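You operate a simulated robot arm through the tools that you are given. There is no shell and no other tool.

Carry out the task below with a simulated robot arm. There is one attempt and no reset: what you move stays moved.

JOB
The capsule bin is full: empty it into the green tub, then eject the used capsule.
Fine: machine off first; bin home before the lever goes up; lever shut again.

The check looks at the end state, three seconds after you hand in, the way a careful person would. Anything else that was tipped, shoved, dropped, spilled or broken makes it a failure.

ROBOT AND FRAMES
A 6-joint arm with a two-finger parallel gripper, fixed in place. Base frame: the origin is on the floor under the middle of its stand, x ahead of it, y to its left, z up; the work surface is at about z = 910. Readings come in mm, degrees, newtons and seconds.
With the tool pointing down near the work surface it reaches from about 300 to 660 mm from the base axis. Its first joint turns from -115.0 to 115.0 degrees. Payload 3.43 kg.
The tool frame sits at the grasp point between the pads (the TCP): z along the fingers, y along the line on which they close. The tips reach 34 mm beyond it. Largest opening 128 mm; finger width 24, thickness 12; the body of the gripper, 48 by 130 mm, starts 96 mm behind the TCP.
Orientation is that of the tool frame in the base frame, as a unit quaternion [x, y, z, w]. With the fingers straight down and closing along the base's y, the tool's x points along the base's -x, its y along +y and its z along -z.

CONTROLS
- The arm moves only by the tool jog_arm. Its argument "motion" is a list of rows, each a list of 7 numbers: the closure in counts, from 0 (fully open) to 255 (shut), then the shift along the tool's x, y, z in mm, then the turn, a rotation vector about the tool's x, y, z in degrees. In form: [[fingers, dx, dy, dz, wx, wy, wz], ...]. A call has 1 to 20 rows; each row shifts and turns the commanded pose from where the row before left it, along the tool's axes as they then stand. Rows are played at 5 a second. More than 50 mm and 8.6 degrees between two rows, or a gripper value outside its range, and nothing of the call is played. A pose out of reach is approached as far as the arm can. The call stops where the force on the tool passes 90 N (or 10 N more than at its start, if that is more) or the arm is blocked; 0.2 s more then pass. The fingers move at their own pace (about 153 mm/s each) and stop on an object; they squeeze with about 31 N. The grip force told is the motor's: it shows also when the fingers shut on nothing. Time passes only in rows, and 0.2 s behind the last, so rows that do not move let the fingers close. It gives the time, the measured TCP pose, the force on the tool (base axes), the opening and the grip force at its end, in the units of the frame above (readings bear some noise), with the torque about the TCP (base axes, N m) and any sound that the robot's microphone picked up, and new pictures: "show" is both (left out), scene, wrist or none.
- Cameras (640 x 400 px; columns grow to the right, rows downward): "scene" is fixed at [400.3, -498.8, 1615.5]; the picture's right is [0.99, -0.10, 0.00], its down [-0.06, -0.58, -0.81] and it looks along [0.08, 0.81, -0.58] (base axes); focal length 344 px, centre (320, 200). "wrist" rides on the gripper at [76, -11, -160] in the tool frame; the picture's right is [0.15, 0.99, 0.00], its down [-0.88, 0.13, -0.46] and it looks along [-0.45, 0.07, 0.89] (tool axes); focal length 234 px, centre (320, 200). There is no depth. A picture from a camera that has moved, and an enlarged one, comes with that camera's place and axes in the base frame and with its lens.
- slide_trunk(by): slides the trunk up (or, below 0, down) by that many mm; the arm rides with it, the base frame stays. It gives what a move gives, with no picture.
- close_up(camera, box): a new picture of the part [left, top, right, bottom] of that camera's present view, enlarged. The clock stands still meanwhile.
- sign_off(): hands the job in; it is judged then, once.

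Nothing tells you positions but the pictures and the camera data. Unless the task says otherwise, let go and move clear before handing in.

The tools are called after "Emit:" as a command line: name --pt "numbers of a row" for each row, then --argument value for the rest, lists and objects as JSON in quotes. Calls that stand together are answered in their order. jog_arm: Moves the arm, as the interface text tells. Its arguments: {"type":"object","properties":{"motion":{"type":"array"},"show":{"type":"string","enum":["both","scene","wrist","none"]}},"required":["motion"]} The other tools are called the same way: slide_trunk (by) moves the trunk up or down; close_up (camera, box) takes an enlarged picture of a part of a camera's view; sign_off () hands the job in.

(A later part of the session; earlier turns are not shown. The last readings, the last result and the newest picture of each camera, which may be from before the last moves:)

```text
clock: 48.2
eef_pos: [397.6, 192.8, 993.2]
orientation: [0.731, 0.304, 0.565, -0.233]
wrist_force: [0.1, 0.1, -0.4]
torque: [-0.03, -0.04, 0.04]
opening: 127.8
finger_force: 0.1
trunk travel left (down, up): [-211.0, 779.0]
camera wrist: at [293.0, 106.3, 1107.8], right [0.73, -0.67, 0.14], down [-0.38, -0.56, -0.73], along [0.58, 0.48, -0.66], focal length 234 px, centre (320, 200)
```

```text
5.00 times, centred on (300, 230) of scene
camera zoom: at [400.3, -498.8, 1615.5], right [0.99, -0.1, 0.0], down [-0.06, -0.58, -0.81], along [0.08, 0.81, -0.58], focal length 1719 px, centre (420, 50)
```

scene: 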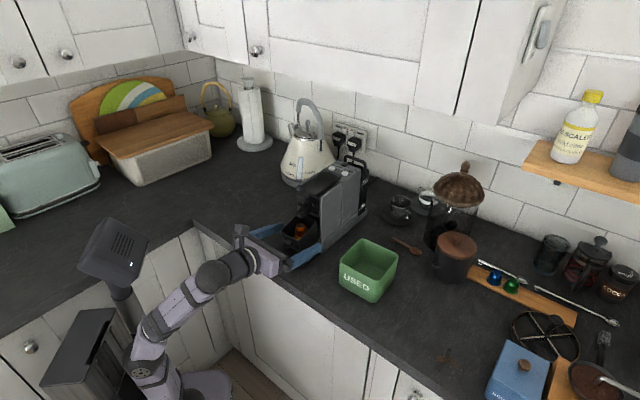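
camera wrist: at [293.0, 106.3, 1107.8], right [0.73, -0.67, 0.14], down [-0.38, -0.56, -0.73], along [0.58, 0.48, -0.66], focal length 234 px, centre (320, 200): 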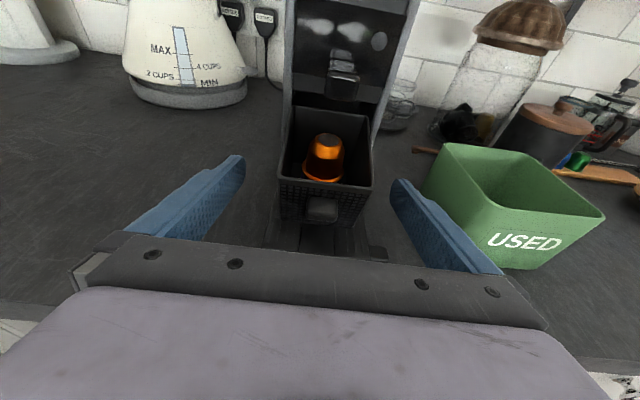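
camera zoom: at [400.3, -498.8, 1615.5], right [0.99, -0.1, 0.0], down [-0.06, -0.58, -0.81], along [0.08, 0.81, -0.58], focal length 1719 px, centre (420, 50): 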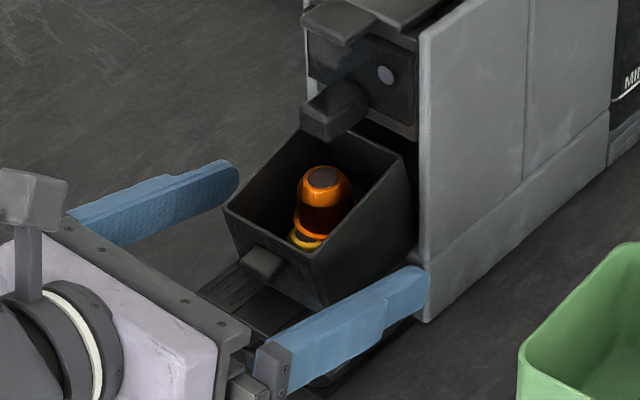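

The fingers straddle the bin's side walls, centred within about 1 mm, with roughly 38 mm of overlap. Now I'll close on the side walls.

Emit:
jog_arm --pt "60 0 0 0 0 0 0" --pt "110 0 0 0 0 0 0" --pt "255 0 0 0 0 0 0" --pt "255 0 0 0 0 0 0" --pt "255 0 0 0 0 0 0"

Emit:
close_up --camera "wrist" --box '[240, 50, 400, 240]'

Emit:
close_up --camera "scene" --box '[260, 190, 350, 260]'

```text
clock: 49.4
eef_pos: [397.8, 192.9, 992.0]
orientation: [0.732, 0.305, 0.564, -0.232]
wrist_force: [-0.9, -0.2, 1.1]
torque: [-0.02, -0.02, 0.03]
opening: 65.6
finger_force: 31.0
trunk travel left (down, up): [-211.0, 779.0]
camera wrist: at [293.2, 106.3, 1107.8], right [0.73, -0.67, 0.14], down [-0.38, -0.57, -0.73], along [0.57, 0.48, -0.66], focal length 234 px, centre (320, 200)
```

scene: 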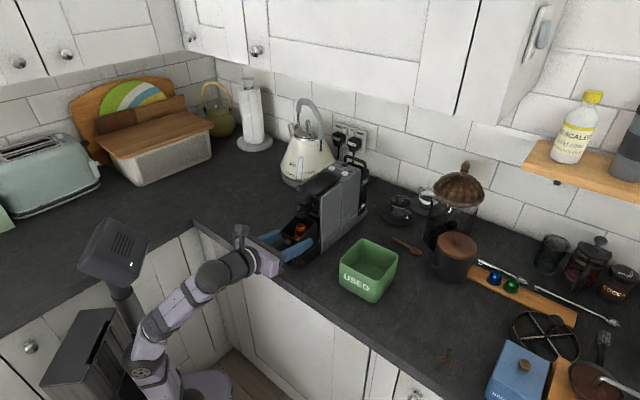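
wrist: 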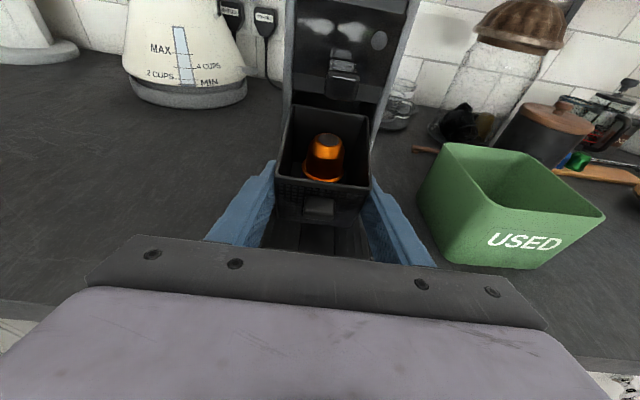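

```text
2.11 times, centred on (320, 145) of wrist
camera zoom: at [293.2, 106.3, 1107.8], right [0.73, -0.67, 0.14], down [-0.38, -0.57, -0.73], along [0.57, 0.48, -0.66], focal length 493 px, centre (320, 316)
```

zoom: 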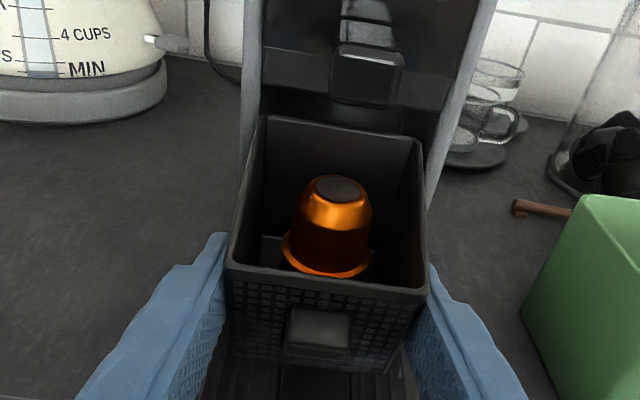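

```text
5.71 times, centred on (305, 225) of scene
camera zoom: at [400.3, -498.8, 1615.5], right [0.99, -0.1, 0.0], down [-0.06, -0.58, -0.81], along [0.08, 0.81, -0.58], focal length 1965 px, centre (406, 57)
```

zoom: 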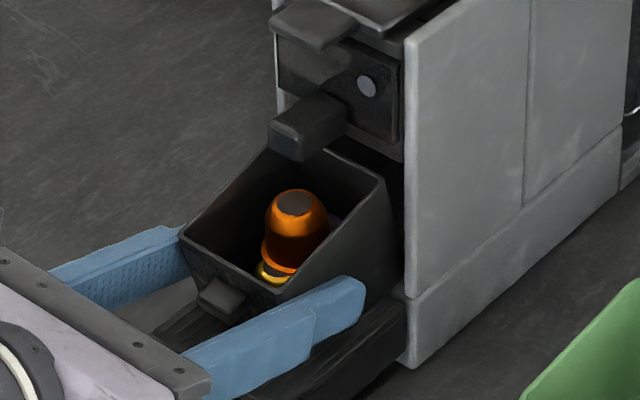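

The grip is solid (65.6 mm, 31 N). I'll lift a few millimetres off the lip and draw the bin back 24 mm so its rear clears the slot, then check.

Emit:
jog_arm --pt "255 3.9 0 -1.0 0 0 0" --pt "255 -1.1 0 -12.1 0 0 0" --pt "255 -1.1 0 -12.1 0 0 0" --pt "255 0 0 0 0 0 0"

Emit:
close_up --camera "scene" --box '[250, 190, 340, 260]'

```text
clock: 50.4
eef_pos: [380.6, 175.9, 1002.4]
orientation: [0.732, 0.304, 0.564, -0.232]
wrist_force: [-0.5, 0.2, -0.6]
torque: [0.01, 0.02, 0.03]
opening: 65.4
finger_force: 31.5
trunk travel left (down, up): [-211.0, 779.0]
camera wrist: at [276.7, 89.5, 1117.5], right [0.73, -0.67, 0.14], down [-0.38, -0.57, -0.73], along [0.57, 0.48, -0.66], focal length 234 px, centre (320, 200)
```

scene: 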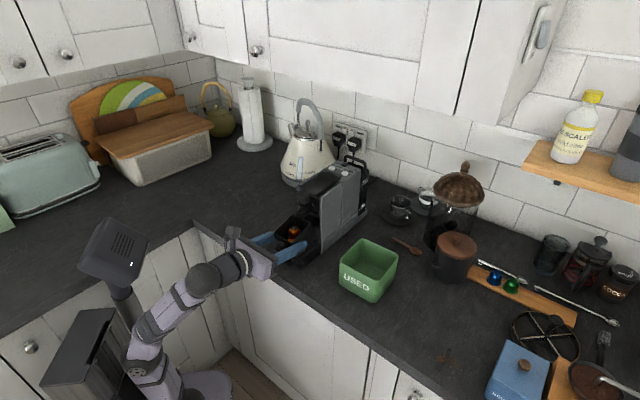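
wrist: 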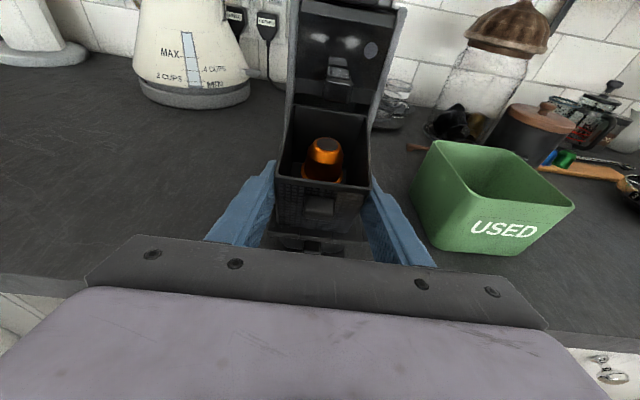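

```text
5.71 times, centred on (295, 225) of scene
camera zoom: at [400.3, -498.8, 1615.5], right [0.99, -0.1, 0.0], down [-0.06, -0.58, -0.81], along [0.08, 0.81, -0.58], focal length 1965 px, centre (463, 57)
```

zoom: 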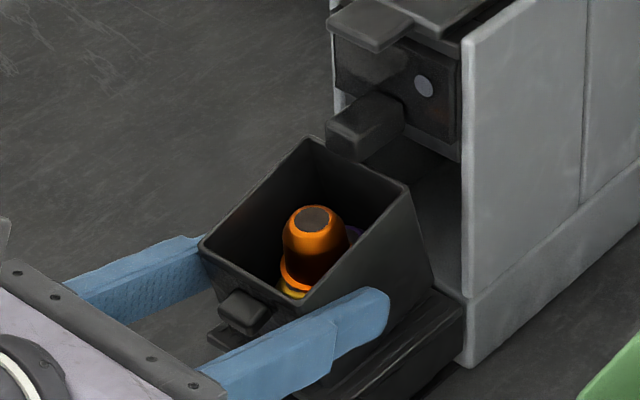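

The bin is held clear of the lip with all capsules inside. I'll slide it sideways toward the tub, out from under the spout, then raise it with the trunk.

Emit:
jog_arm --pt "255 0 15 0 0 0 0" --pt "255 0 20 0 0 0 0" --pt "255 0 20 0 0 0 0" --pt "255 0 20 0 0 0 0" --pt "255 0 0 0 0 0 0"

Emit:
slide_trunk --by 95

```text
clock: 51.6
eef_pos: [434.9, 121.6, 1001.5]
orientation: [0.732, 0.304, 0.564, -0.232]
wrist_force: [0.2, -0.5, -1.8]
torque: [-0.05, 0.0, 0.02]
opening: 65.8
finger_force: 30.8
trunk travel left (down, up): [-211.0, 779.0]
camera wrist: at [330.2, 36.1, 1117.1], right [0.73, -0.67, 0.14], down [-0.38, -0.57, -0.73], along [0.57, 0.48, -0.66], focal length 234 px, centre (320, 200)
```

scene: 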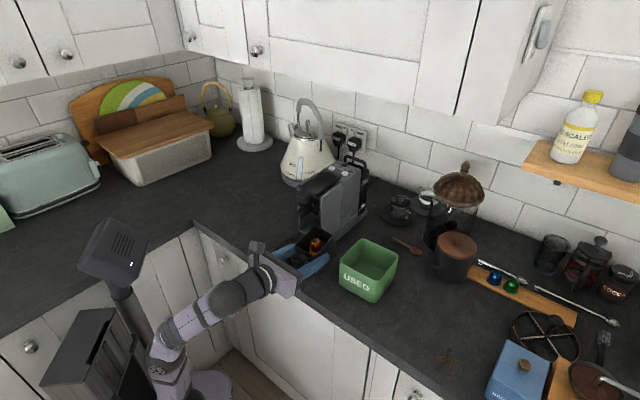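
wrist: 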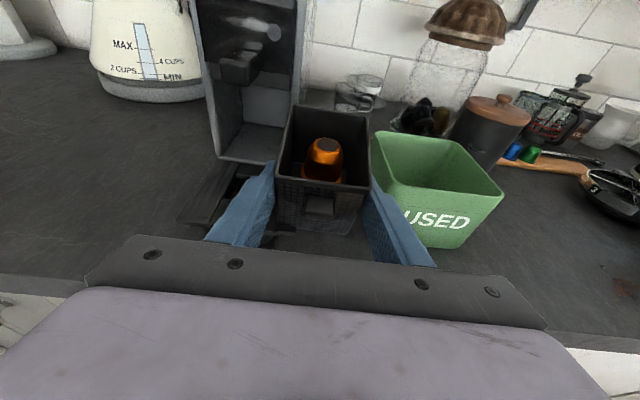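

```text
clock: 52.9
eef_pos: [433.6, 122.6, 1096.6]
orientation: [0.733, 0.304, 0.564, -0.231]
wrist_force: [-0.8, -0.6, -0.8]
torque: [-0.03, 0.0, -0.01]
opening: 65.6
finger_force: 31.0
trunk travel left (down, up): [-306.0, 684.0]
```

Emit:
close_up --camera "scene" --box '[260, 160, 420, 320]'

Emit:
close_up --camera "wrist" --box '[260, 90, 520, 270]'

```text
2.50 times, centred on (340, 240) of scene
camera zoom: at [400.3, -498.8, 1615.5], right [0.99, -0.1, 0.0], down [-0.06, -0.58, -0.81], along [0.08, 0.81, -0.58], focal length 860 px, centre (270, 100)
```

zoom: 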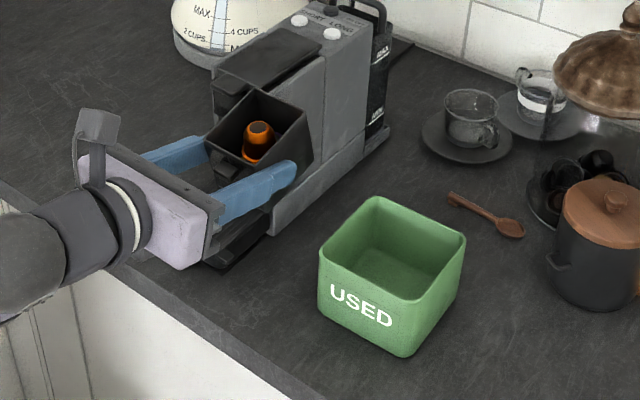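

```text
2.22 times, centred on (390, 180) of wrist
camera zoom: at [330.1, 36.3, 1212.1], right [0.73, -0.67, 0.14], down [-0.38, -0.57, -0.73], along [0.57, 0.48, -0.66], focal length 520 px, centre (164, 244)
```

zoom: 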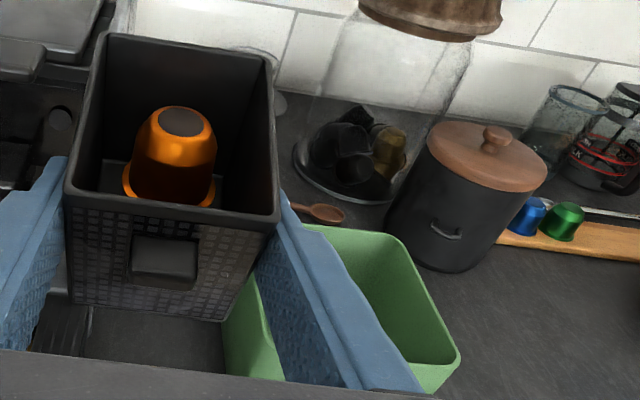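

The tub's rim spans e≈436–538 and L≈-393 to -288, with the rim at z≈997. I'll carry the bin over it slowly at this height, so the bin bottom is about 50 mm above the rim.

Emit:
jog_arm --pt "255 1.5 11 5.6 0 0 0" --pt "255 2.5 18 9.5 0 0 0" --pt "255 2.5 19 9.5 0 0 0" --pt "255 2.5 19 9.5 0 0 0" --pt "255 2.5 19 9.5 0 0 0" --pt "255 2.5 18 9.5 0 0 0" --pt "255 2.3 16 9 0 0 0" --pt "255 1.5 12 5.6 0 0 0" --pt "255 0 0 0 0 0 0"

Emit:
close_up --camera "scene" --box '[290, 180, 430, 310]'

```text
clock: 54.9
eef_pos: [543.0, 87.7, 1074.4]
orientation: [0.732, 0.304, 0.564, -0.232]
wrist_force: [-0.7, -0.5, -0.3]
torque: [-0.01, 0.02, -0.05]
opening: 65.6
finger_force: 30.9
out of reach, approached as far as the arm can: row 5, 6, 7, 8
trunk travel left (down, up): [-306.0, 684.0]
camera wrist: at [437.8, 0.8, 1188.2], right [0.73, -0.67, 0.14], down [-0.38, -0.57, -0.73], along [0.57, 0.48, -0.66], focal length 234 px, centre (320, 200)
```

scene: 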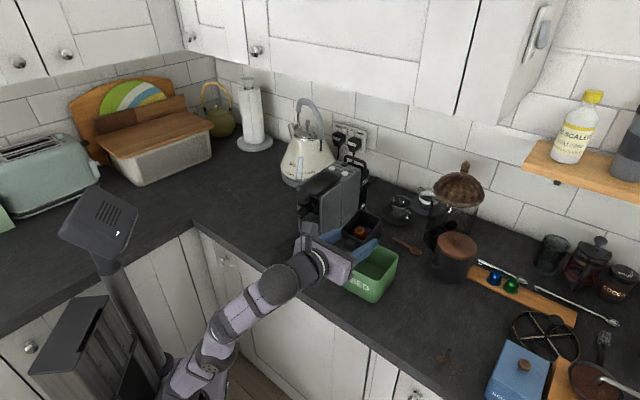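
wrist: 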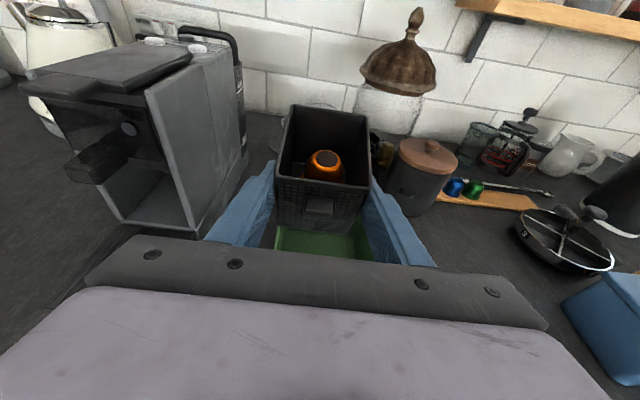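

```text
3.08 times, centred on (360, 245) of scene
camera zoom: at [400.3, -498.8, 1615.5], right [0.99, -0.1, 0.0], down [-0.06, -0.58, -0.81], along [0.08, 0.81, -0.58], focal length 1058 px, centre (197, 62)
```

zoom: 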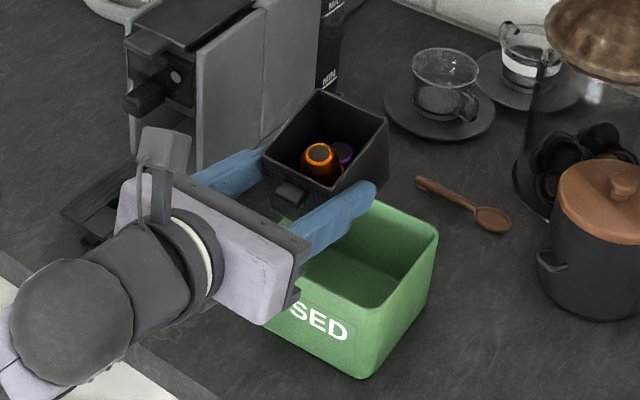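

The arm ran out of reach with the trunk this low, but it stayed safely above the tub. I'll raise the trunk 70 mm and continue to the pouring position.

Emit:
slide_trunk --by 70

Emit:
jog_arm --pt "255 -5 10 5 0 0 0" --pt "255 -8 10 7 0 0 0" --pt "255 -8 10 7 0 0 0" --pt "255 0 0 0 0 0 0" --show "none"

```text
clock: 56.0
eef_pos: [541.4, 86.4, 1142.7]
orientation: [0.732, 0.304, 0.564, -0.232]
wrist_force: [-0.1, 0.5, -1.1]
torque: [-0.02, 0.0, -0.02]
opening: 65.3
finger_force: 30.8
trunk travel left (down, up): [-376.0, 614.0]
```

```text
clock: 57.0
eef_pos: [573.0, 74.3, 1116.6]
orientation: [0.733, 0.303, 0.564, -0.231]
wrist_force: [0.3, 0.2, -1.4]
torque: [0.0, 0.03, 0.0]
opening: 65.7
finger_force: 31.1
trunk travel left (down, up): [-376.0, 614.0]
```

Emit:
slide_trunk --by 25

Emit:
jog_arm --pt "255 -13 0 10 0 0 0" --pt "255 -13 0 10 0 0 0" --pt "255 -13 0 10 0 0 0" --pt "255 0 0 0 0 0 0"

Emit:
close_up --camera "scene" --box '[290, 180, 430, 310]'

```text
clock: 57.7
eef_pos: [572.6, 75.9, 1142.3]
orientation: [0.732, 0.304, 0.564, -0.232]
wrist_force: [-0.1, 0.7, -0.7]
torque: [-0.01, 0.07, -0.05]
opening: 65.3
finger_force: 31.2
trunk travel left (down, up): [-401.0, 589.0]
```

```text
clock: 58.7
eef_pos: [586.8, 87.9, 1095.7]
orientation: [0.732, 0.305, 0.563, -0.232]
wrist_force: [0.6, 0.3, -1.3]
torque: [0.0, 0.0, -0.03]
opening: 65.7
finger_force: 31.0
trunk travel left (down, up): [-401.0, 589.0]
camera wrist: at [483.2, 1.8, 1211.8], right [0.73, -0.67, 0.14], down [-0.38, -0.57, -0.73], along [0.58, 0.48, -0.66], focal length 234 px, centre (320, 200)
```

scene: 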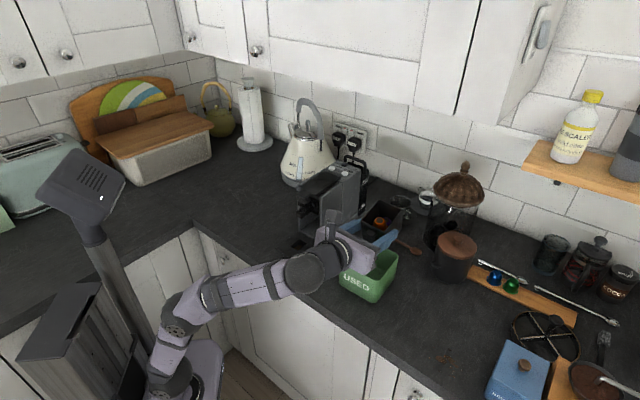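
wrist: 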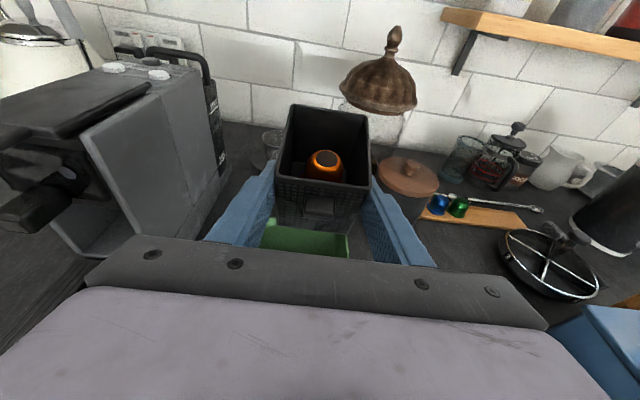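

```text
3.08 times, centred on (360, 245) of scene
camera zoom: at [400.3, -498.8, 1615.5], right [0.99, -0.1, 0.0], down [-0.06, -0.58, -0.81], along [0.08, 0.81, -0.58], focal length 1058 px, centre (197, 62)
```

zoom: 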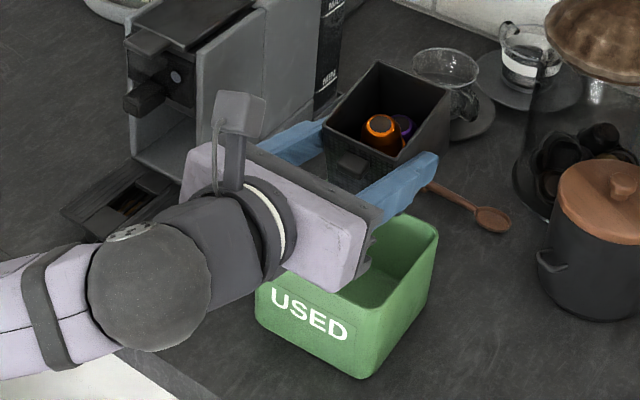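

The bin is over the tub with its rim centre at about e 501, L -353. I'll start rolling slowly; the first 68° won't spill anything.

Emit:
jog_arm --pt "255 0 0 0 0 0 -8" --pt "255 0 0 0 0 0 -8" --pt "255 0 0 0 0 0 -8" --pt "255 0 0 0 0 0 -8" --pt "255 0 0 0 0 0 -8" --pt "255 0 0 0 0 0 -8" --pt "255 0 0 0 0 0 -8" --pt "255 0 0 0 0 0 0"

Emit:
close_up --camera "scene" --box '[290, 180, 430, 310]'

```text
clock: 60.5
eef_pos: [586.4, 87.9, 1096.6]
orientation: [0.503, 0.612, 0.606, 0.061]
wrist_force: [0.3, -0.2, -0.5]
torque: [-0.02, 0.02, -0.03]
opening: 65.3
finger_force: 31.0
trunk travel left (down, up): [-401.0, 589.0]
camera wrist: at [433.6, 35.3, 1171.0], right [0.47, -0.14, 0.87], down [0.19, -0.95, -0.25], along [0.86, 0.28, -0.42], focal length 234 px, centre (320, 200)
```

scene: 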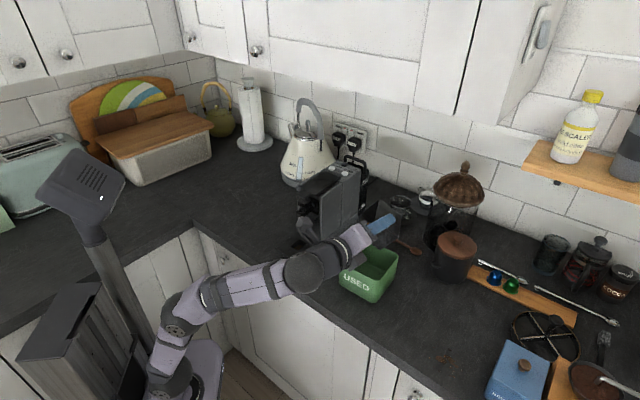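
wrist: 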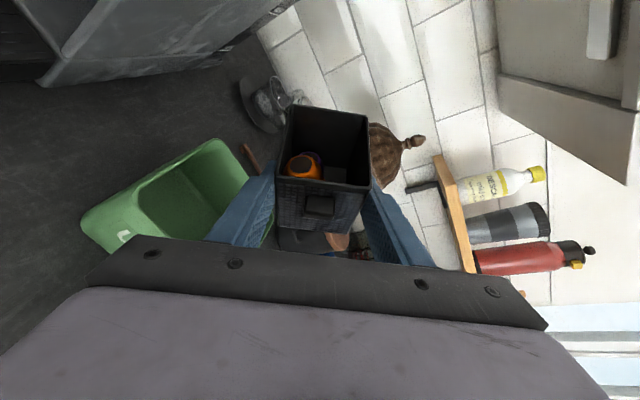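

```text
3.08 times, centred on (360, 245) of scene
camera zoom: at [400.3, -498.8, 1615.5], right [0.99, -0.1, 0.0], down [-0.06, -0.58, -0.81], along [0.08, 0.81, -0.58], focal length 1058 px, centre (197, 62)
```

zoom: 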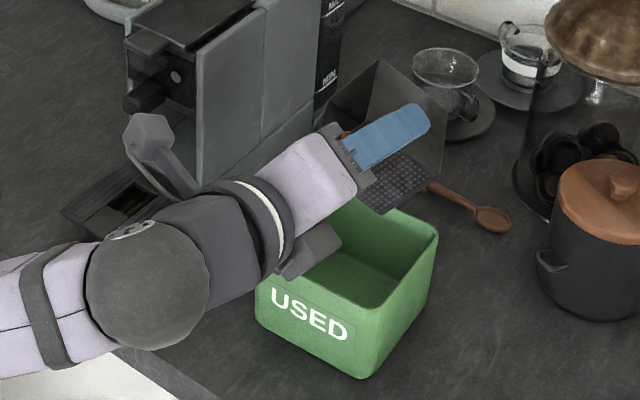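

The bin is steady in the grip. Capsules will leave over the lower left edge, so I'll shift about 22 mm toward the far side of the tub and 16 mm lower, then roll on through the pouring angle and pause.

Emit:
jog_arm --pt "255 -13.5 -0.3 2 0 0 0" --pt "255 -13.5 -0.3 2 0 0 0" --pt "255 0 0 0 0 0 -8" --pt "255 0 0 0 0 0 -8" --pt "255 0 0 0 0 0 -8" --pt "255 0 0 0 0 0 0"

Emit:
close_up --camera "scene" --box '[290, 180, 430, 310]'

Emit:
close_up --camera "wrist" --box '[70, 90, 400, 260]'

```text
clock: 61.9
eef_pos: [602.1, 71.2, 1080.7]
orientation: [0.365, 0.704, 0.581, 0.184]
wrist_force: [-0.3, 0.1, -0.2]
torque: [-0.01, 0.04, 0.01]
opening: 65.5
finger_force: 31.1
trunk travel left (down, up): [-401.0, 589.0]
camera wrist: at [438.7, 18.4, 1124.7], right [0.2, 0.17, 0.97], down [0.31, -0.94, 0.1], along [0.93, 0.28, -0.24], focal length 234 px, centre (320, 200)
```

scene: 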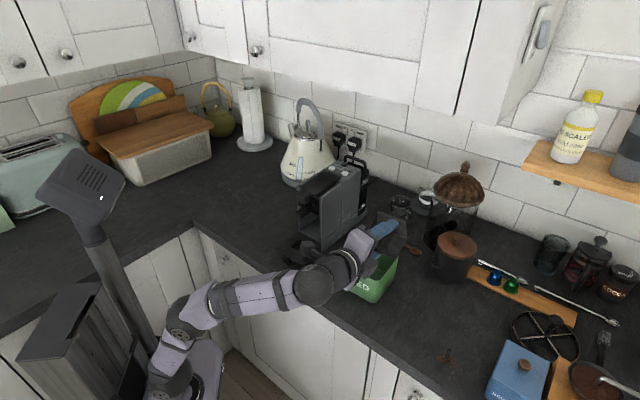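
wrist: 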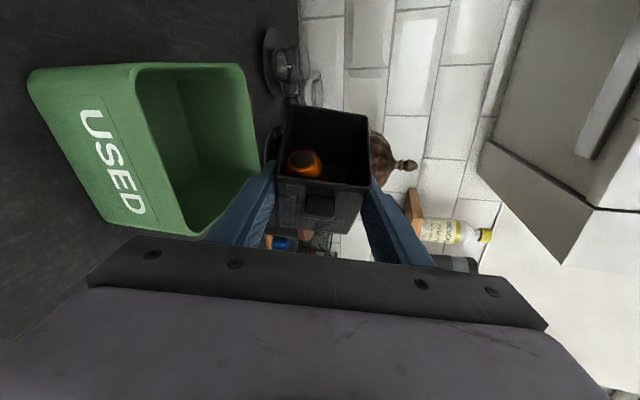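

```text
3.08 times, centred on (360, 245) of scene
camera zoom: at [400.3, -498.8, 1615.5], right [0.99, -0.1, 0.0], down [-0.06, -0.58, -0.81], along [0.08, 0.81, -0.58], focal length 1058 px, centre (197, 62)
```

zoom: 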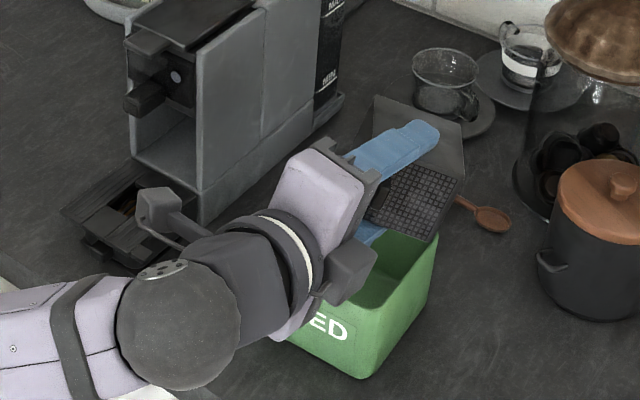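

```text
1.94 times, centred on (235, 175) of wrist
camera zoom: at [438.7, 18.4, 1124.7], right [0.2, 0.17, 0.97], down [0.31, -0.94, 0.1], along [0.93, 0.28, -0.24], focal length 454 px, centre (485, 248)
```

zoom: 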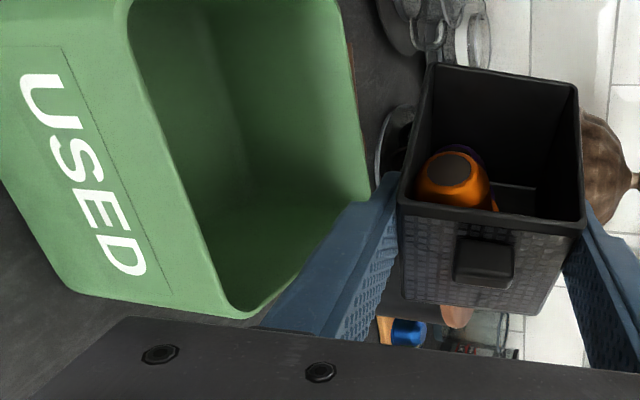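

The bin opening now faces sideways over the tub. I'll continue rolling to about 128° and pause for the capsules to drop.

Emit:
jog_arm --pt "255 0 0 0 0 0 -8" --pt "255 0 0 0 0 0 -8" --pt "255 0 0 0 0 0 -8" --pt "255 0 0 0 0 0 -8" --pt "255 0 0 0 0 0 0" --pt "255 0 0 0 0 0 0"

Emit:
close_up --camera "scene" --box '[290, 180, 430, 310]'

Emit:
close_up --camera "wrist" --box '[70, 50, 400, 260]'

```text
clock: 63.3
eef_pos: [602.2, 71.9, 1079.5]
orientation: [0.158, 0.777, 0.508, 0.337]
wrist_force: [-1.0, 0.3, -1.1]
torque: [-0.05, 0.05, -0.01]
opening: 65.7
finger_force: 30.8
trunk travel left (down, up): [-401.0, 589.0]
camera wrist: at [439.4, 3.6, 1084.6], right [-0.2, 0.52, 0.83], down [0.31, -0.77, 0.56], along [0.93, 0.37, 0.0], focal length 234 px, centre (320, 200)
```

scene: 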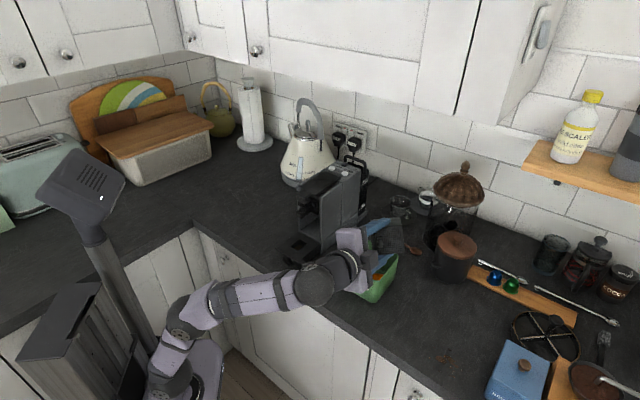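
wrist: 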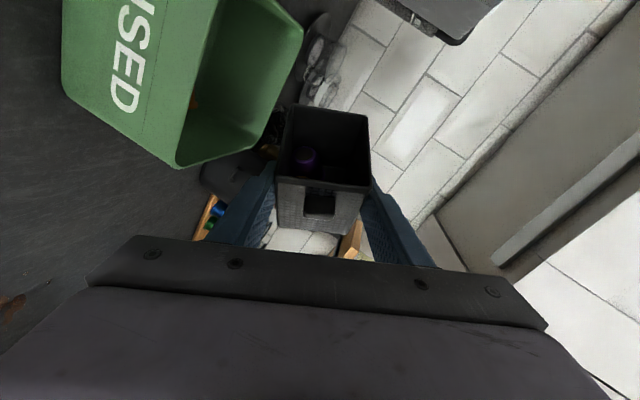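

```text
3.08 times, centred on (360, 245) of scene
camera zoom: at [400.3, -498.8, 1615.5], right [0.99, -0.1, 0.0], down [-0.06, -0.58, -0.81], along [0.08, 0.81, -0.58], focal length 1058 px, centre (197, 62)
```

zoom: 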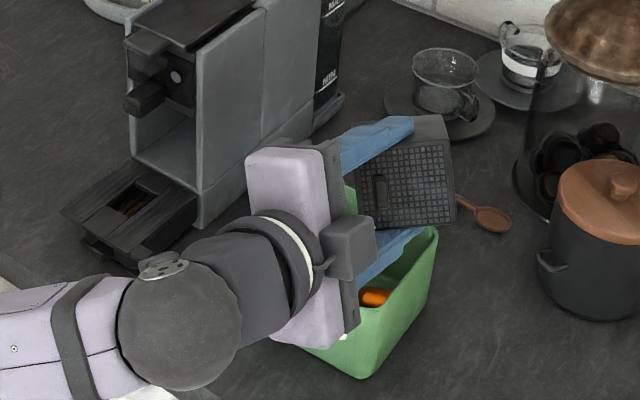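

```text
1.90 times, centred on (235, 155) of wrist
camera zoom: at [439.4, 3.6, 1084.6], right [-0.2, 0.52, 0.83], down [0.31, -0.77, 0.56], along [0.93, 0.37, 0.0], focal length 446 px, centre (482, 286)
```

zoom: 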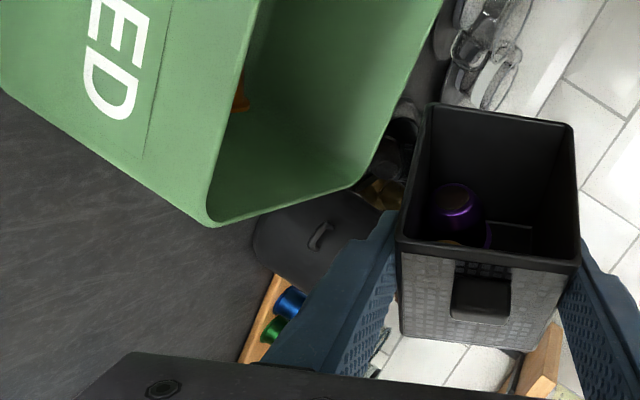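

The orange capsule dropped into the tub, and purple and gold ones remain in the bin. I'll continue rolling gently.

Emit:
jog_arm --pt "255 0 0 0 0 0 -8" --pt "255 0 0 0 0 0 -8" --pt "255 0 0 0 0 0 -4" --pt "255 0 0 0 0 0 0" --pt "255 0 0 0 0 0 0" --pt "255 0 0 0 0 0 0"

Emit:
close_up --camera "scene" --box '[290, 180, 430, 310]'

Emit:
close_up --camera "wrist" --box '[70, 50, 400, 260]'

```text
clock: 64.7
eef_pos: [603.3, 72.2, 1081.5]
orientation: [0.019, 0.792, 0.442, 0.42]
wrist_force: [0.4, 0.6, -0.3]
torque: [-0.01, 0.0, -0.01]
opening: 65.4
finger_force: 30.9
trunk travel left (down, up): [-401.0, 589.0]
camera wrist: at [447.8, -12.0, 1065.2], right [-0.43, 0.66, 0.61], down [0.21, -0.59, 0.78], along [0.88, 0.47, 0.11], focal length 234 px, centre (320, 200)
```

scene: 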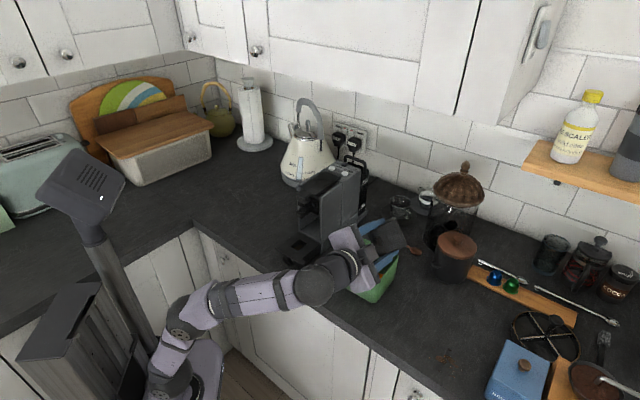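
wrist: 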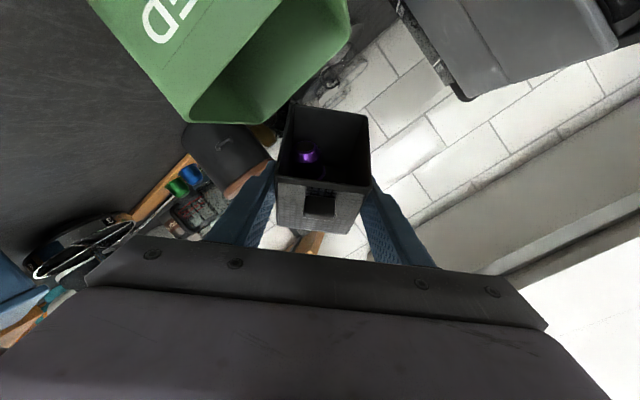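

```text
3.08 times, centred on (360, 245) of scene
camera zoom: at [400.3, -498.8, 1615.5], right [0.99, -0.1, 0.0], down [-0.06, -0.58, -0.81], along [0.08, 0.81, -0.58], focal length 1058 px, centre (197, 62)
```

zoom: 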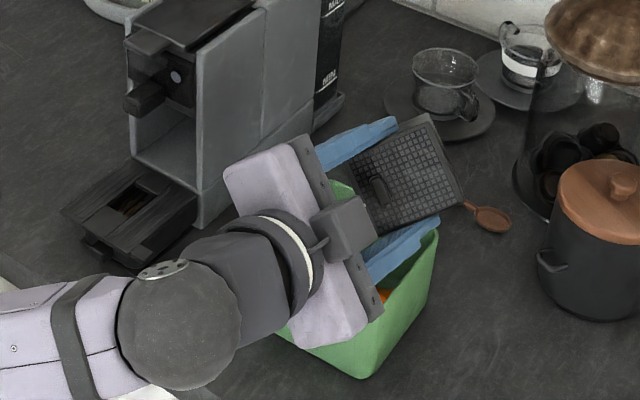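

```text
1.90 times, centred on (235, 155) of wrist
camera zoom: at [447.8, -12.0, 1065.2], right [-0.43, 0.66, 0.61], down [0.21, -0.59, 0.78], along [0.88, 0.47, 0.11], focal length 446 px, centre (482, 286)
```

zoom: 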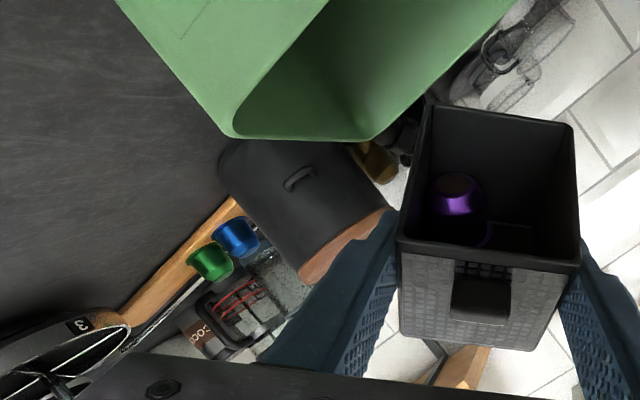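

Emit:
jog_arm --pt "255 3.7 3.3 0 0 0 -8" --pt "255 3.2 3.8 0 0 0 -8" --pt "255 2.6 4.2 0 0 0 -8" --pt "255 0 0 0 0 0 0" --pt "255 0 0 0 0 0 0" --pt "255 0 0 0 0 0 0"

Emit:
close_up --camera "scene" --box '[290, 180, 430, 310]'

Emit:
close_up --camera "wrist" --box '[150, 20, 420, 260]'

```text
clock: 66.1
eef_pos: [591.3, 82.3, 1081.5]
orientation: [-0.146, 0.779, 0.344, 0.504]
wrist_force: [0.4, 0.3, -1.4]
torque: [-0.02, 0.03, 0.03]
opening: 65.6
finger_force: 31.2
trunk travel left (down, up): [-401.0, 589.0]
camera wrist: at [454.0, -24.8, 1051.7], right [-0.63, 0.73, 0.26], down [0.01, -0.32, 0.95], along [0.77, 0.6, 0.2], focal length 234 px, centre (320, 200)
```

scene: 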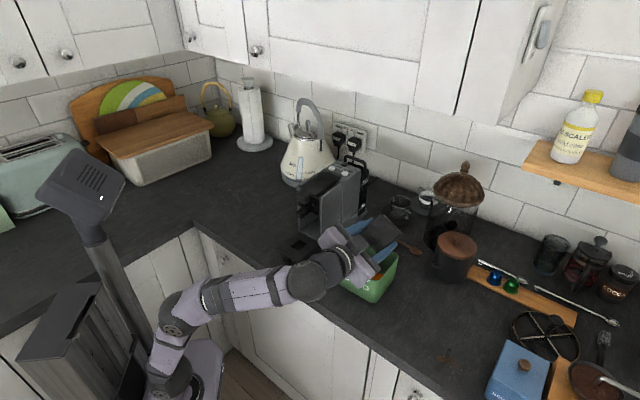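
wrist: 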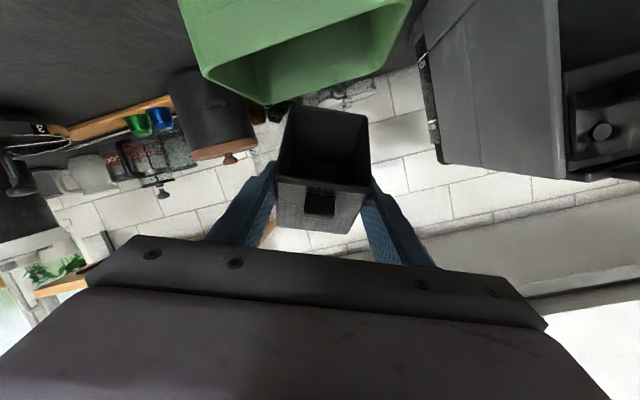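

```text
3.08 times, centred on (360, 245) of scene
camera zoom: at [400.3, -498.8, 1615.5], right [0.99, -0.1, 0.0], down [-0.06, -0.58, -0.81], along [0.08, 0.81, -0.58], focal length 1058 px, centre (197, 62)
```

zoom: 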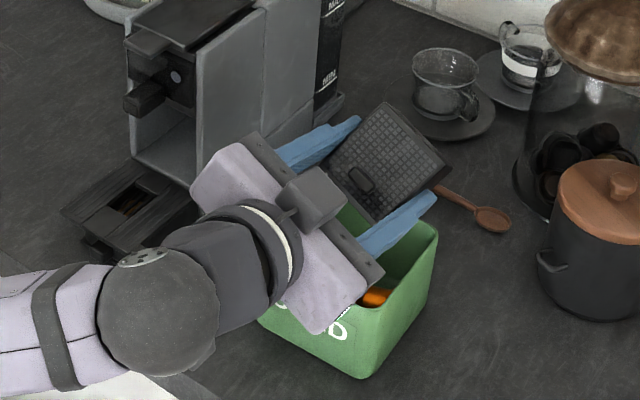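

```text
1.67 times, centred on (285, 140) of wrist
camera zoom: at [454.0, -24.8, 1051.7], right [-0.63, 0.73, 0.26], down [0.01, -0.32, 0.95], along [0.77, 0.6, 0.2], focal length 390 px, centre (378, 300)
```

zoom: 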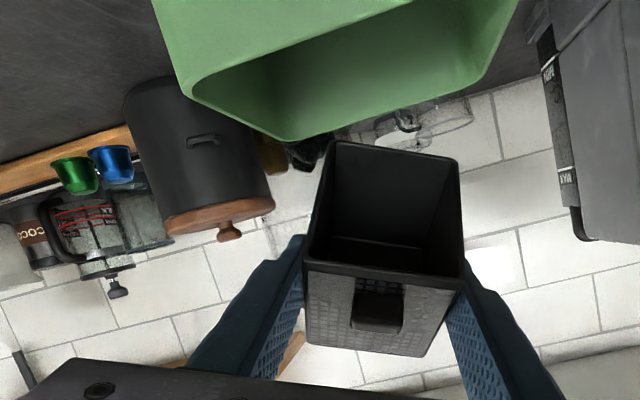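

The bin now looks empty. I'll inspect its inside at higher zoom and check the tub too.

Emit:
close_up --camera "wrist" --box '[275, 95, 380, 190]'

Emit:
close_up --camera "scene" --box '[345, 230, 405, 300]'

```text
4.21 times, centred on (328, 142) of wrist
camera zoom: at [454.0, -24.8, 1051.7], right [-0.63, 0.73, 0.26], down [0.01, -0.32, 0.95], along [0.77, 0.6, 0.2], focal length 986 px, centre (288, 442)
```

zoom: 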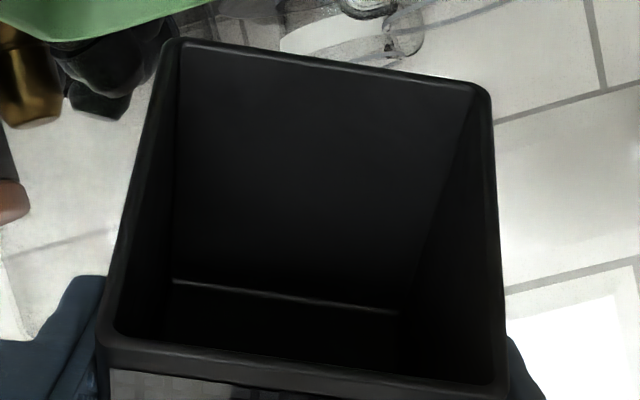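

```text
5.71 times, centred on (375, 265) of scene
camera zoom: at [400.3, -498.8, 1615.5], right [0.99, -0.1, 0.0], down [-0.06, -0.58, -0.81], along [0.08, 0.81, -0.58], focal length 1965 px, centre (6, -171)
```

zoom: 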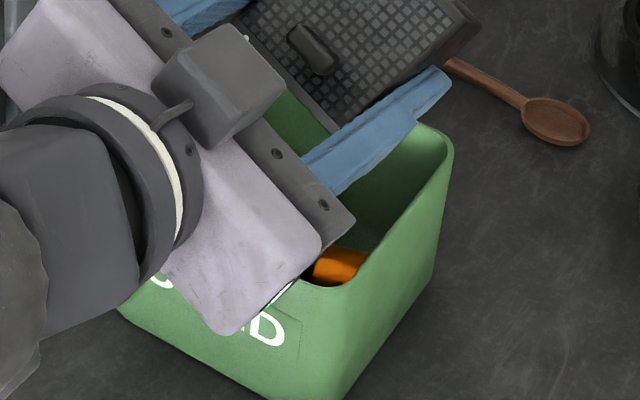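

Emit:
jog_arm --pt "255 2.4 5.5 0 0 0 -8" --pt "255 1.7 5.8 0 0 0 -8" --pt "255 0 0 0 0 -7 0" --pt "255 0 0 0 0 0 0" --pt "255 0 0 0 0 0 0" --show "wrist"

Emit:
close_up --camera "wrist" --box '[265, 85, 385, 195]'

Emit:
close_up --camera "scene" --box '[290, 180, 430, 310]'

```text
clock: 67.3
eef_pos: [583.1, 91.3, 1080.4]
orientation: [-0.236, 0.717, 0.286, 0.591]
wrist_force: [-0.1, 0.4, -0.2]
torque: [-0.04, 0.03, -0.01]
opening: 65.6
finger_force: 31.2
trunk travel left (down, up): [-401.0, 589.0]
camera wrist: at [462.0, -25.4, 1027.9], right [-0.7, 0.72, -0.01], down [-0.25, -0.22, 0.94], along [0.68, 0.66, 0.33], focal length 234 px, centre (320, 200)
```

wrist: 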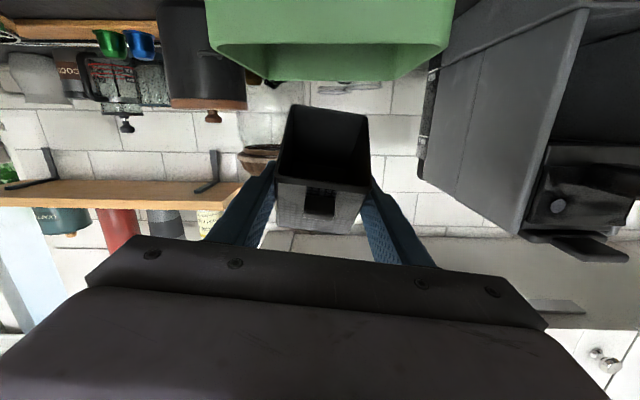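

```text
3.64 times, centred on (325, 140) of wrist
camera zoom: at [462.0, -25.4, 1027.9], right [-0.7, 0.72, -0.01], down [-0.25, -0.22, 0.94], along [0.68, 0.66, 0.33], focal length 852 px, centre (302, 418)
```

zoom: 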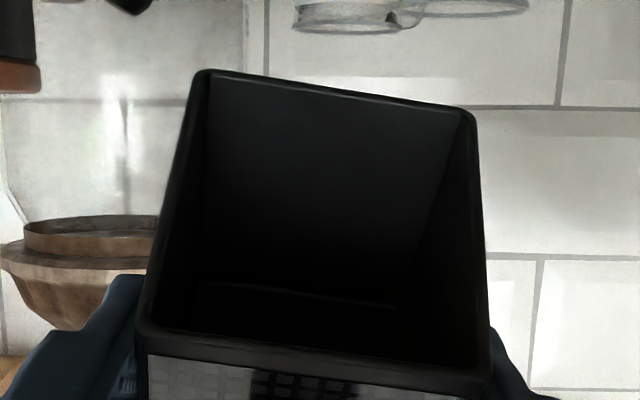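

```text
3.08 times, centred on (360, 245) of scene
camera zoom: at [400.3, -498.8, 1615.5], right [0.99, -0.1, 0.0], down [-0.06, -0.58, -0.81], along [0.08, 0.81, -0.58], focal length 1058 px, centre (197, 62)
```

zoom: 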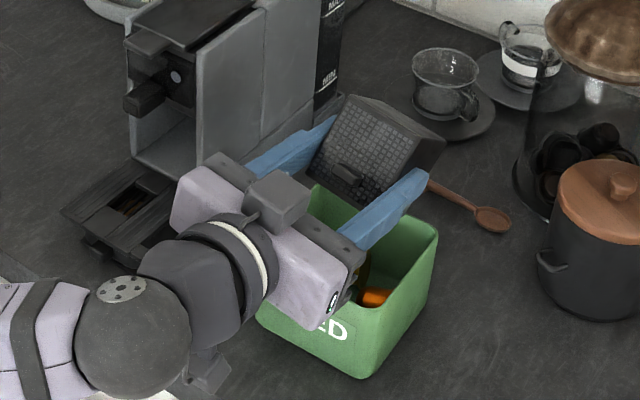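

The bin is inverted and clearly empty, with the capsules in the tub. I'll raise slightly and roll the empty bin back upright.

Emit:
slide_trunk --by 20

Emit:
jog_arm --pt "255 0 0 0 0 7 0" --pt "255 0 0 0 0 0 8.5" --pt "255 0 0 0 0 0 8.5" --pt "255 0 0 0 0 0 8.5" --pt "255 0 0 0 0 0 8.5" --pt "255 0 0 0 0 0 8.5" --pt "255 0 0 0 0 0 8.5" --pt "255 0 0 0 0 0 8.5" --pt "255 0 0 0 0 0 8.5" --pt "255 0 0 0 0 0 8.5" --pt "255 0 0 0 0 0 8.5" --pt "255 0 0 0 0 0 8.5" --pt "255 0 0 0 0 0 8.5" --pt "255 0 0 0 0 0 8.5" --pt "255 0 0 0 0 0 8.5" --pt "255 0 0 0 0 0 8.5" --pt "255 0 0 0 0 0 8.5" --pt "255 0 0 0 0 0 8.5" --pt "255 0 0 0 0 0 8.5" --pt "255 0 0 0 0 0 0" --show "none"

Emit:
jog_arm --pt "255 0 0 0 0 0 8.5" --pt "255 0 0 0 0 0 8.5" --pt "255 0 0 0 0 0 2" --pt "255 0 0 0 0 0 0"

Emit:
close_up --camera "wrist" --box '[240, 80, 400, 240]'

Emit:
close_up --camera "scene" --box '[290, 180, 430, 310]'

```text
clock: 67.9
eef_pos: [583.8, 92.4, 1100.9]
orientation: [-0.236, 0.717, 0.286, 0.591]
wrist_force: [-0.3, -0.8, -0.3]
torque: [0.0, 0.02, -0.04]
opening: 65.6
finger_force: 30.9
trunk travel left (down, up): [-421.0, 569.0]
```

```text
clock: 72.1
eef_pos: [583.0, 90.9, 1100.9]
orientation: [0.672, 0.421, 0.594, -0.137]
wrist_force: [0.3, 0.0, -0.8]
torque: [0.01, 0.02, 0.03]
opening: 65.6
finger_force: 30.8
trunk travel left (down, up): [-421.0, 569.0]
```

```text
clock: 73.1
eef_pos: [583.7, 91.3, 1098.1]
orientation: [0.732, 0.304, 0.564, -0.233]
wrist_force: [0.2, -0.6, 0.1]
torque: [-0.04, 0.04, 0.03]
opening: 65.6
finger_force: 31.2
trunk travel left (down, up): [-421.0, 569.0]
camera wrist: at [479.9, 5.9, 1214.9], right [0.73, -0.67, 0.14], down [-0.38, -0.56, -0.73], along [0.57, 0.48, -0.66], focal length 234 px, centre (320, 200)
```

scene: 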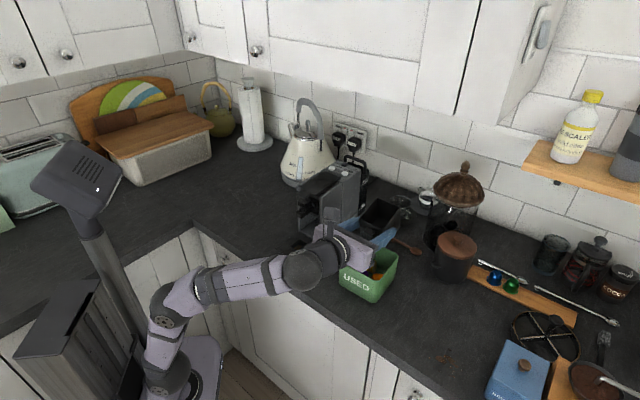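
wrist: 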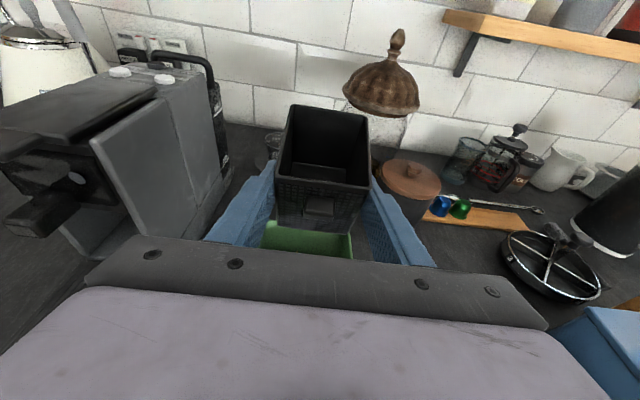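

```text
2.50 times, centred on (320, 160) of wrist
camera zoom: at [479.9, 5.9, 1214.9], right [0.73, -0.67, 0.14], down [-0.38, -0.56, -0.73], along [0.57, 0.48, -0.66], focal length 585 px, centre (320, 300)
```

zoom: 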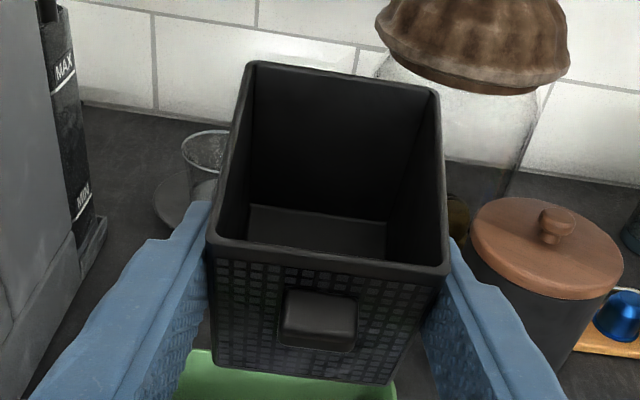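

```text
3.08 times, centred on (360, 245) of scene
camera zoom: at [400.3, -498.8, 1615.5], right [0.99, -0.1, 0.0], down [-0.06, -0.58, -0.81], along [0.08, 0.81, -0.58], focal length 1058 px, centre (197, 62)
```

zoom: 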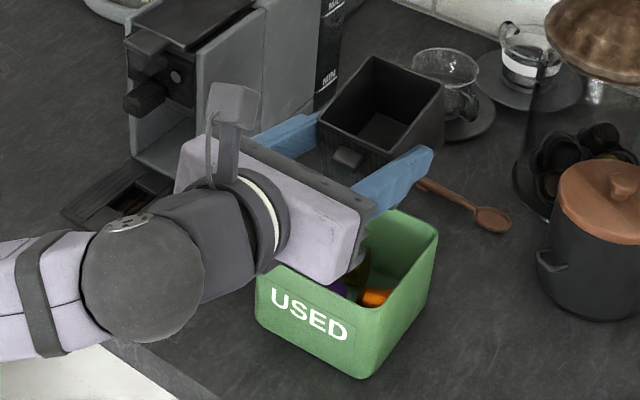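

The empty bin is upright, and orange, purple and gold capsules lie in the tub. I'll carry it back clear of the tub toward the front of the machine.

Emit:
jog_arm --pt "255 -2 -15 -8 0 0 0" --pt "255 -3 -22 -12 0 0 0" --pt "255 -3 -22 -12 0 0 0" --pt "255 -3 -22 -12 0 0 0" --pt "255 -2.5 -19 -10 0 0 0" --pt "255 -1.5 -10 -4 0 0 0" --pt "255 0 0 0 0 0 0" --show "scene"

Emit:
close_up --camera "scene" --box '[320, 220, 420, 310]'

```text
clock: 74.7
eef_pos: [462.8, 127.3, 1101.4]
orientation: [0.732, 0.304, 0.564, -0.233]
wrist_force: [-0.9, 0.1, -0.7]
torque: [-0.02, 0.02, -0.04]
opening: 65.6
finger_force: 31.2
trunk travel left (down, up): [-421.0, 569.0]
```

scene: 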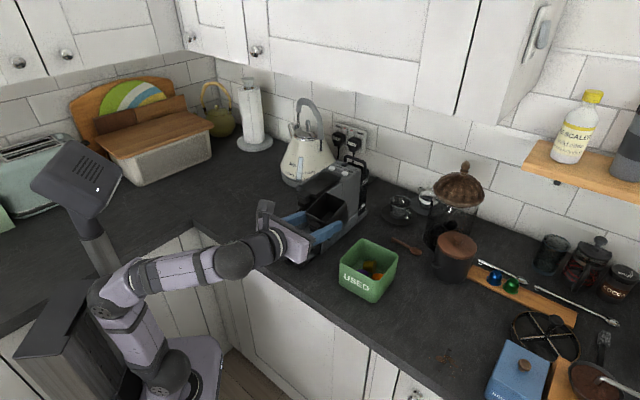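

```text
4.44 times, centred on (370, 265) of scene
camera zoom: at [400.3, -498.8, 1615.5], right [0.99, -0.1, 0.0], down [-0.06, -0.58, -0.81], along [0.08, 0.81, -0.58], focal length 1528 px, centre (98, -89)
```

zoom: 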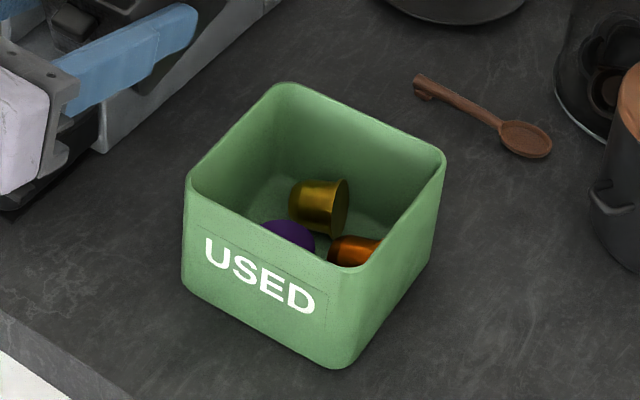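

The tub holds gold, purple and orange capsules and nothing is outside it. I'll step the trunk down and level the bin for reinsertion.

Emit:
jog_arm --pt "255 -2.5 0 -9.7 0 0 0" --pt "255 -2.5 0 -9.7 0 0 0" --pt "255 0 0 0 0 0 0" --show "none"

Emit:
slide_trunk --by -80

Emit:
jog_arm --pt "255 0 0 0 0 -7.15 0" --pt "255 0 0 0 0 -7.15 0" --pt "255 21.8 0 -12.2 0 0 0" --pt "255 21.8 0 -12.2 0 0 0" --pt "255 0 0 0 0 0 0" --show "none"

Emit:
slide_trunk --by -50

```text
clock: 75.5
eef_pos: [448.7, 111.4, 1101.4]
orientation: [0.732, 0.304, 0.563, -0.232]
wrist_force: [-0.3, 0.2, -0.5]
torque: [-0.01, 0.01, 0.03]
opening: 65.7
finger_force: 31.5
trunk travel left (down, up): [-421.0, 569.0]
```

```text
clock: 76.7
eef_pos: [448.2, 112.0, 1021.3]
orientation: [0.732, 0.304, 0.564, -0.232]
wrist_force: [-0.6, -0.1, -1.2]
torque: [-0.04, 0.0, 0.01]
opening: 65.4
finger_force: 31.1
trunk travel left (down, up): [-341.0, 649.0]
```

```text
clock: 77.9
eef_pos: [446.6, 113.8, 1072.0]
orientation: [0.797, 0.33, 0.468, -0.193]
wrist_force: [-0.9, -0.2, -1.2]
torque: [0.02, 0.0, -0.01]
opening: 65.5
finger_force: 31.1
trunk travel left (down, up): [-341.0, 649.0]
```

```text
clock: 78.8
eef_pos: [448.6, 113.1, 1021.8]
orientation: [0.797, 0.33, 0.469, -0.192]
wrist_force: [0.1, 0.4, -1.5]
torque: [-0.03, 0.01, -0.02]
opening: 65.7
finger_force: 30.8
trunk travel left (down, up): [-291.0, 699.0]
```

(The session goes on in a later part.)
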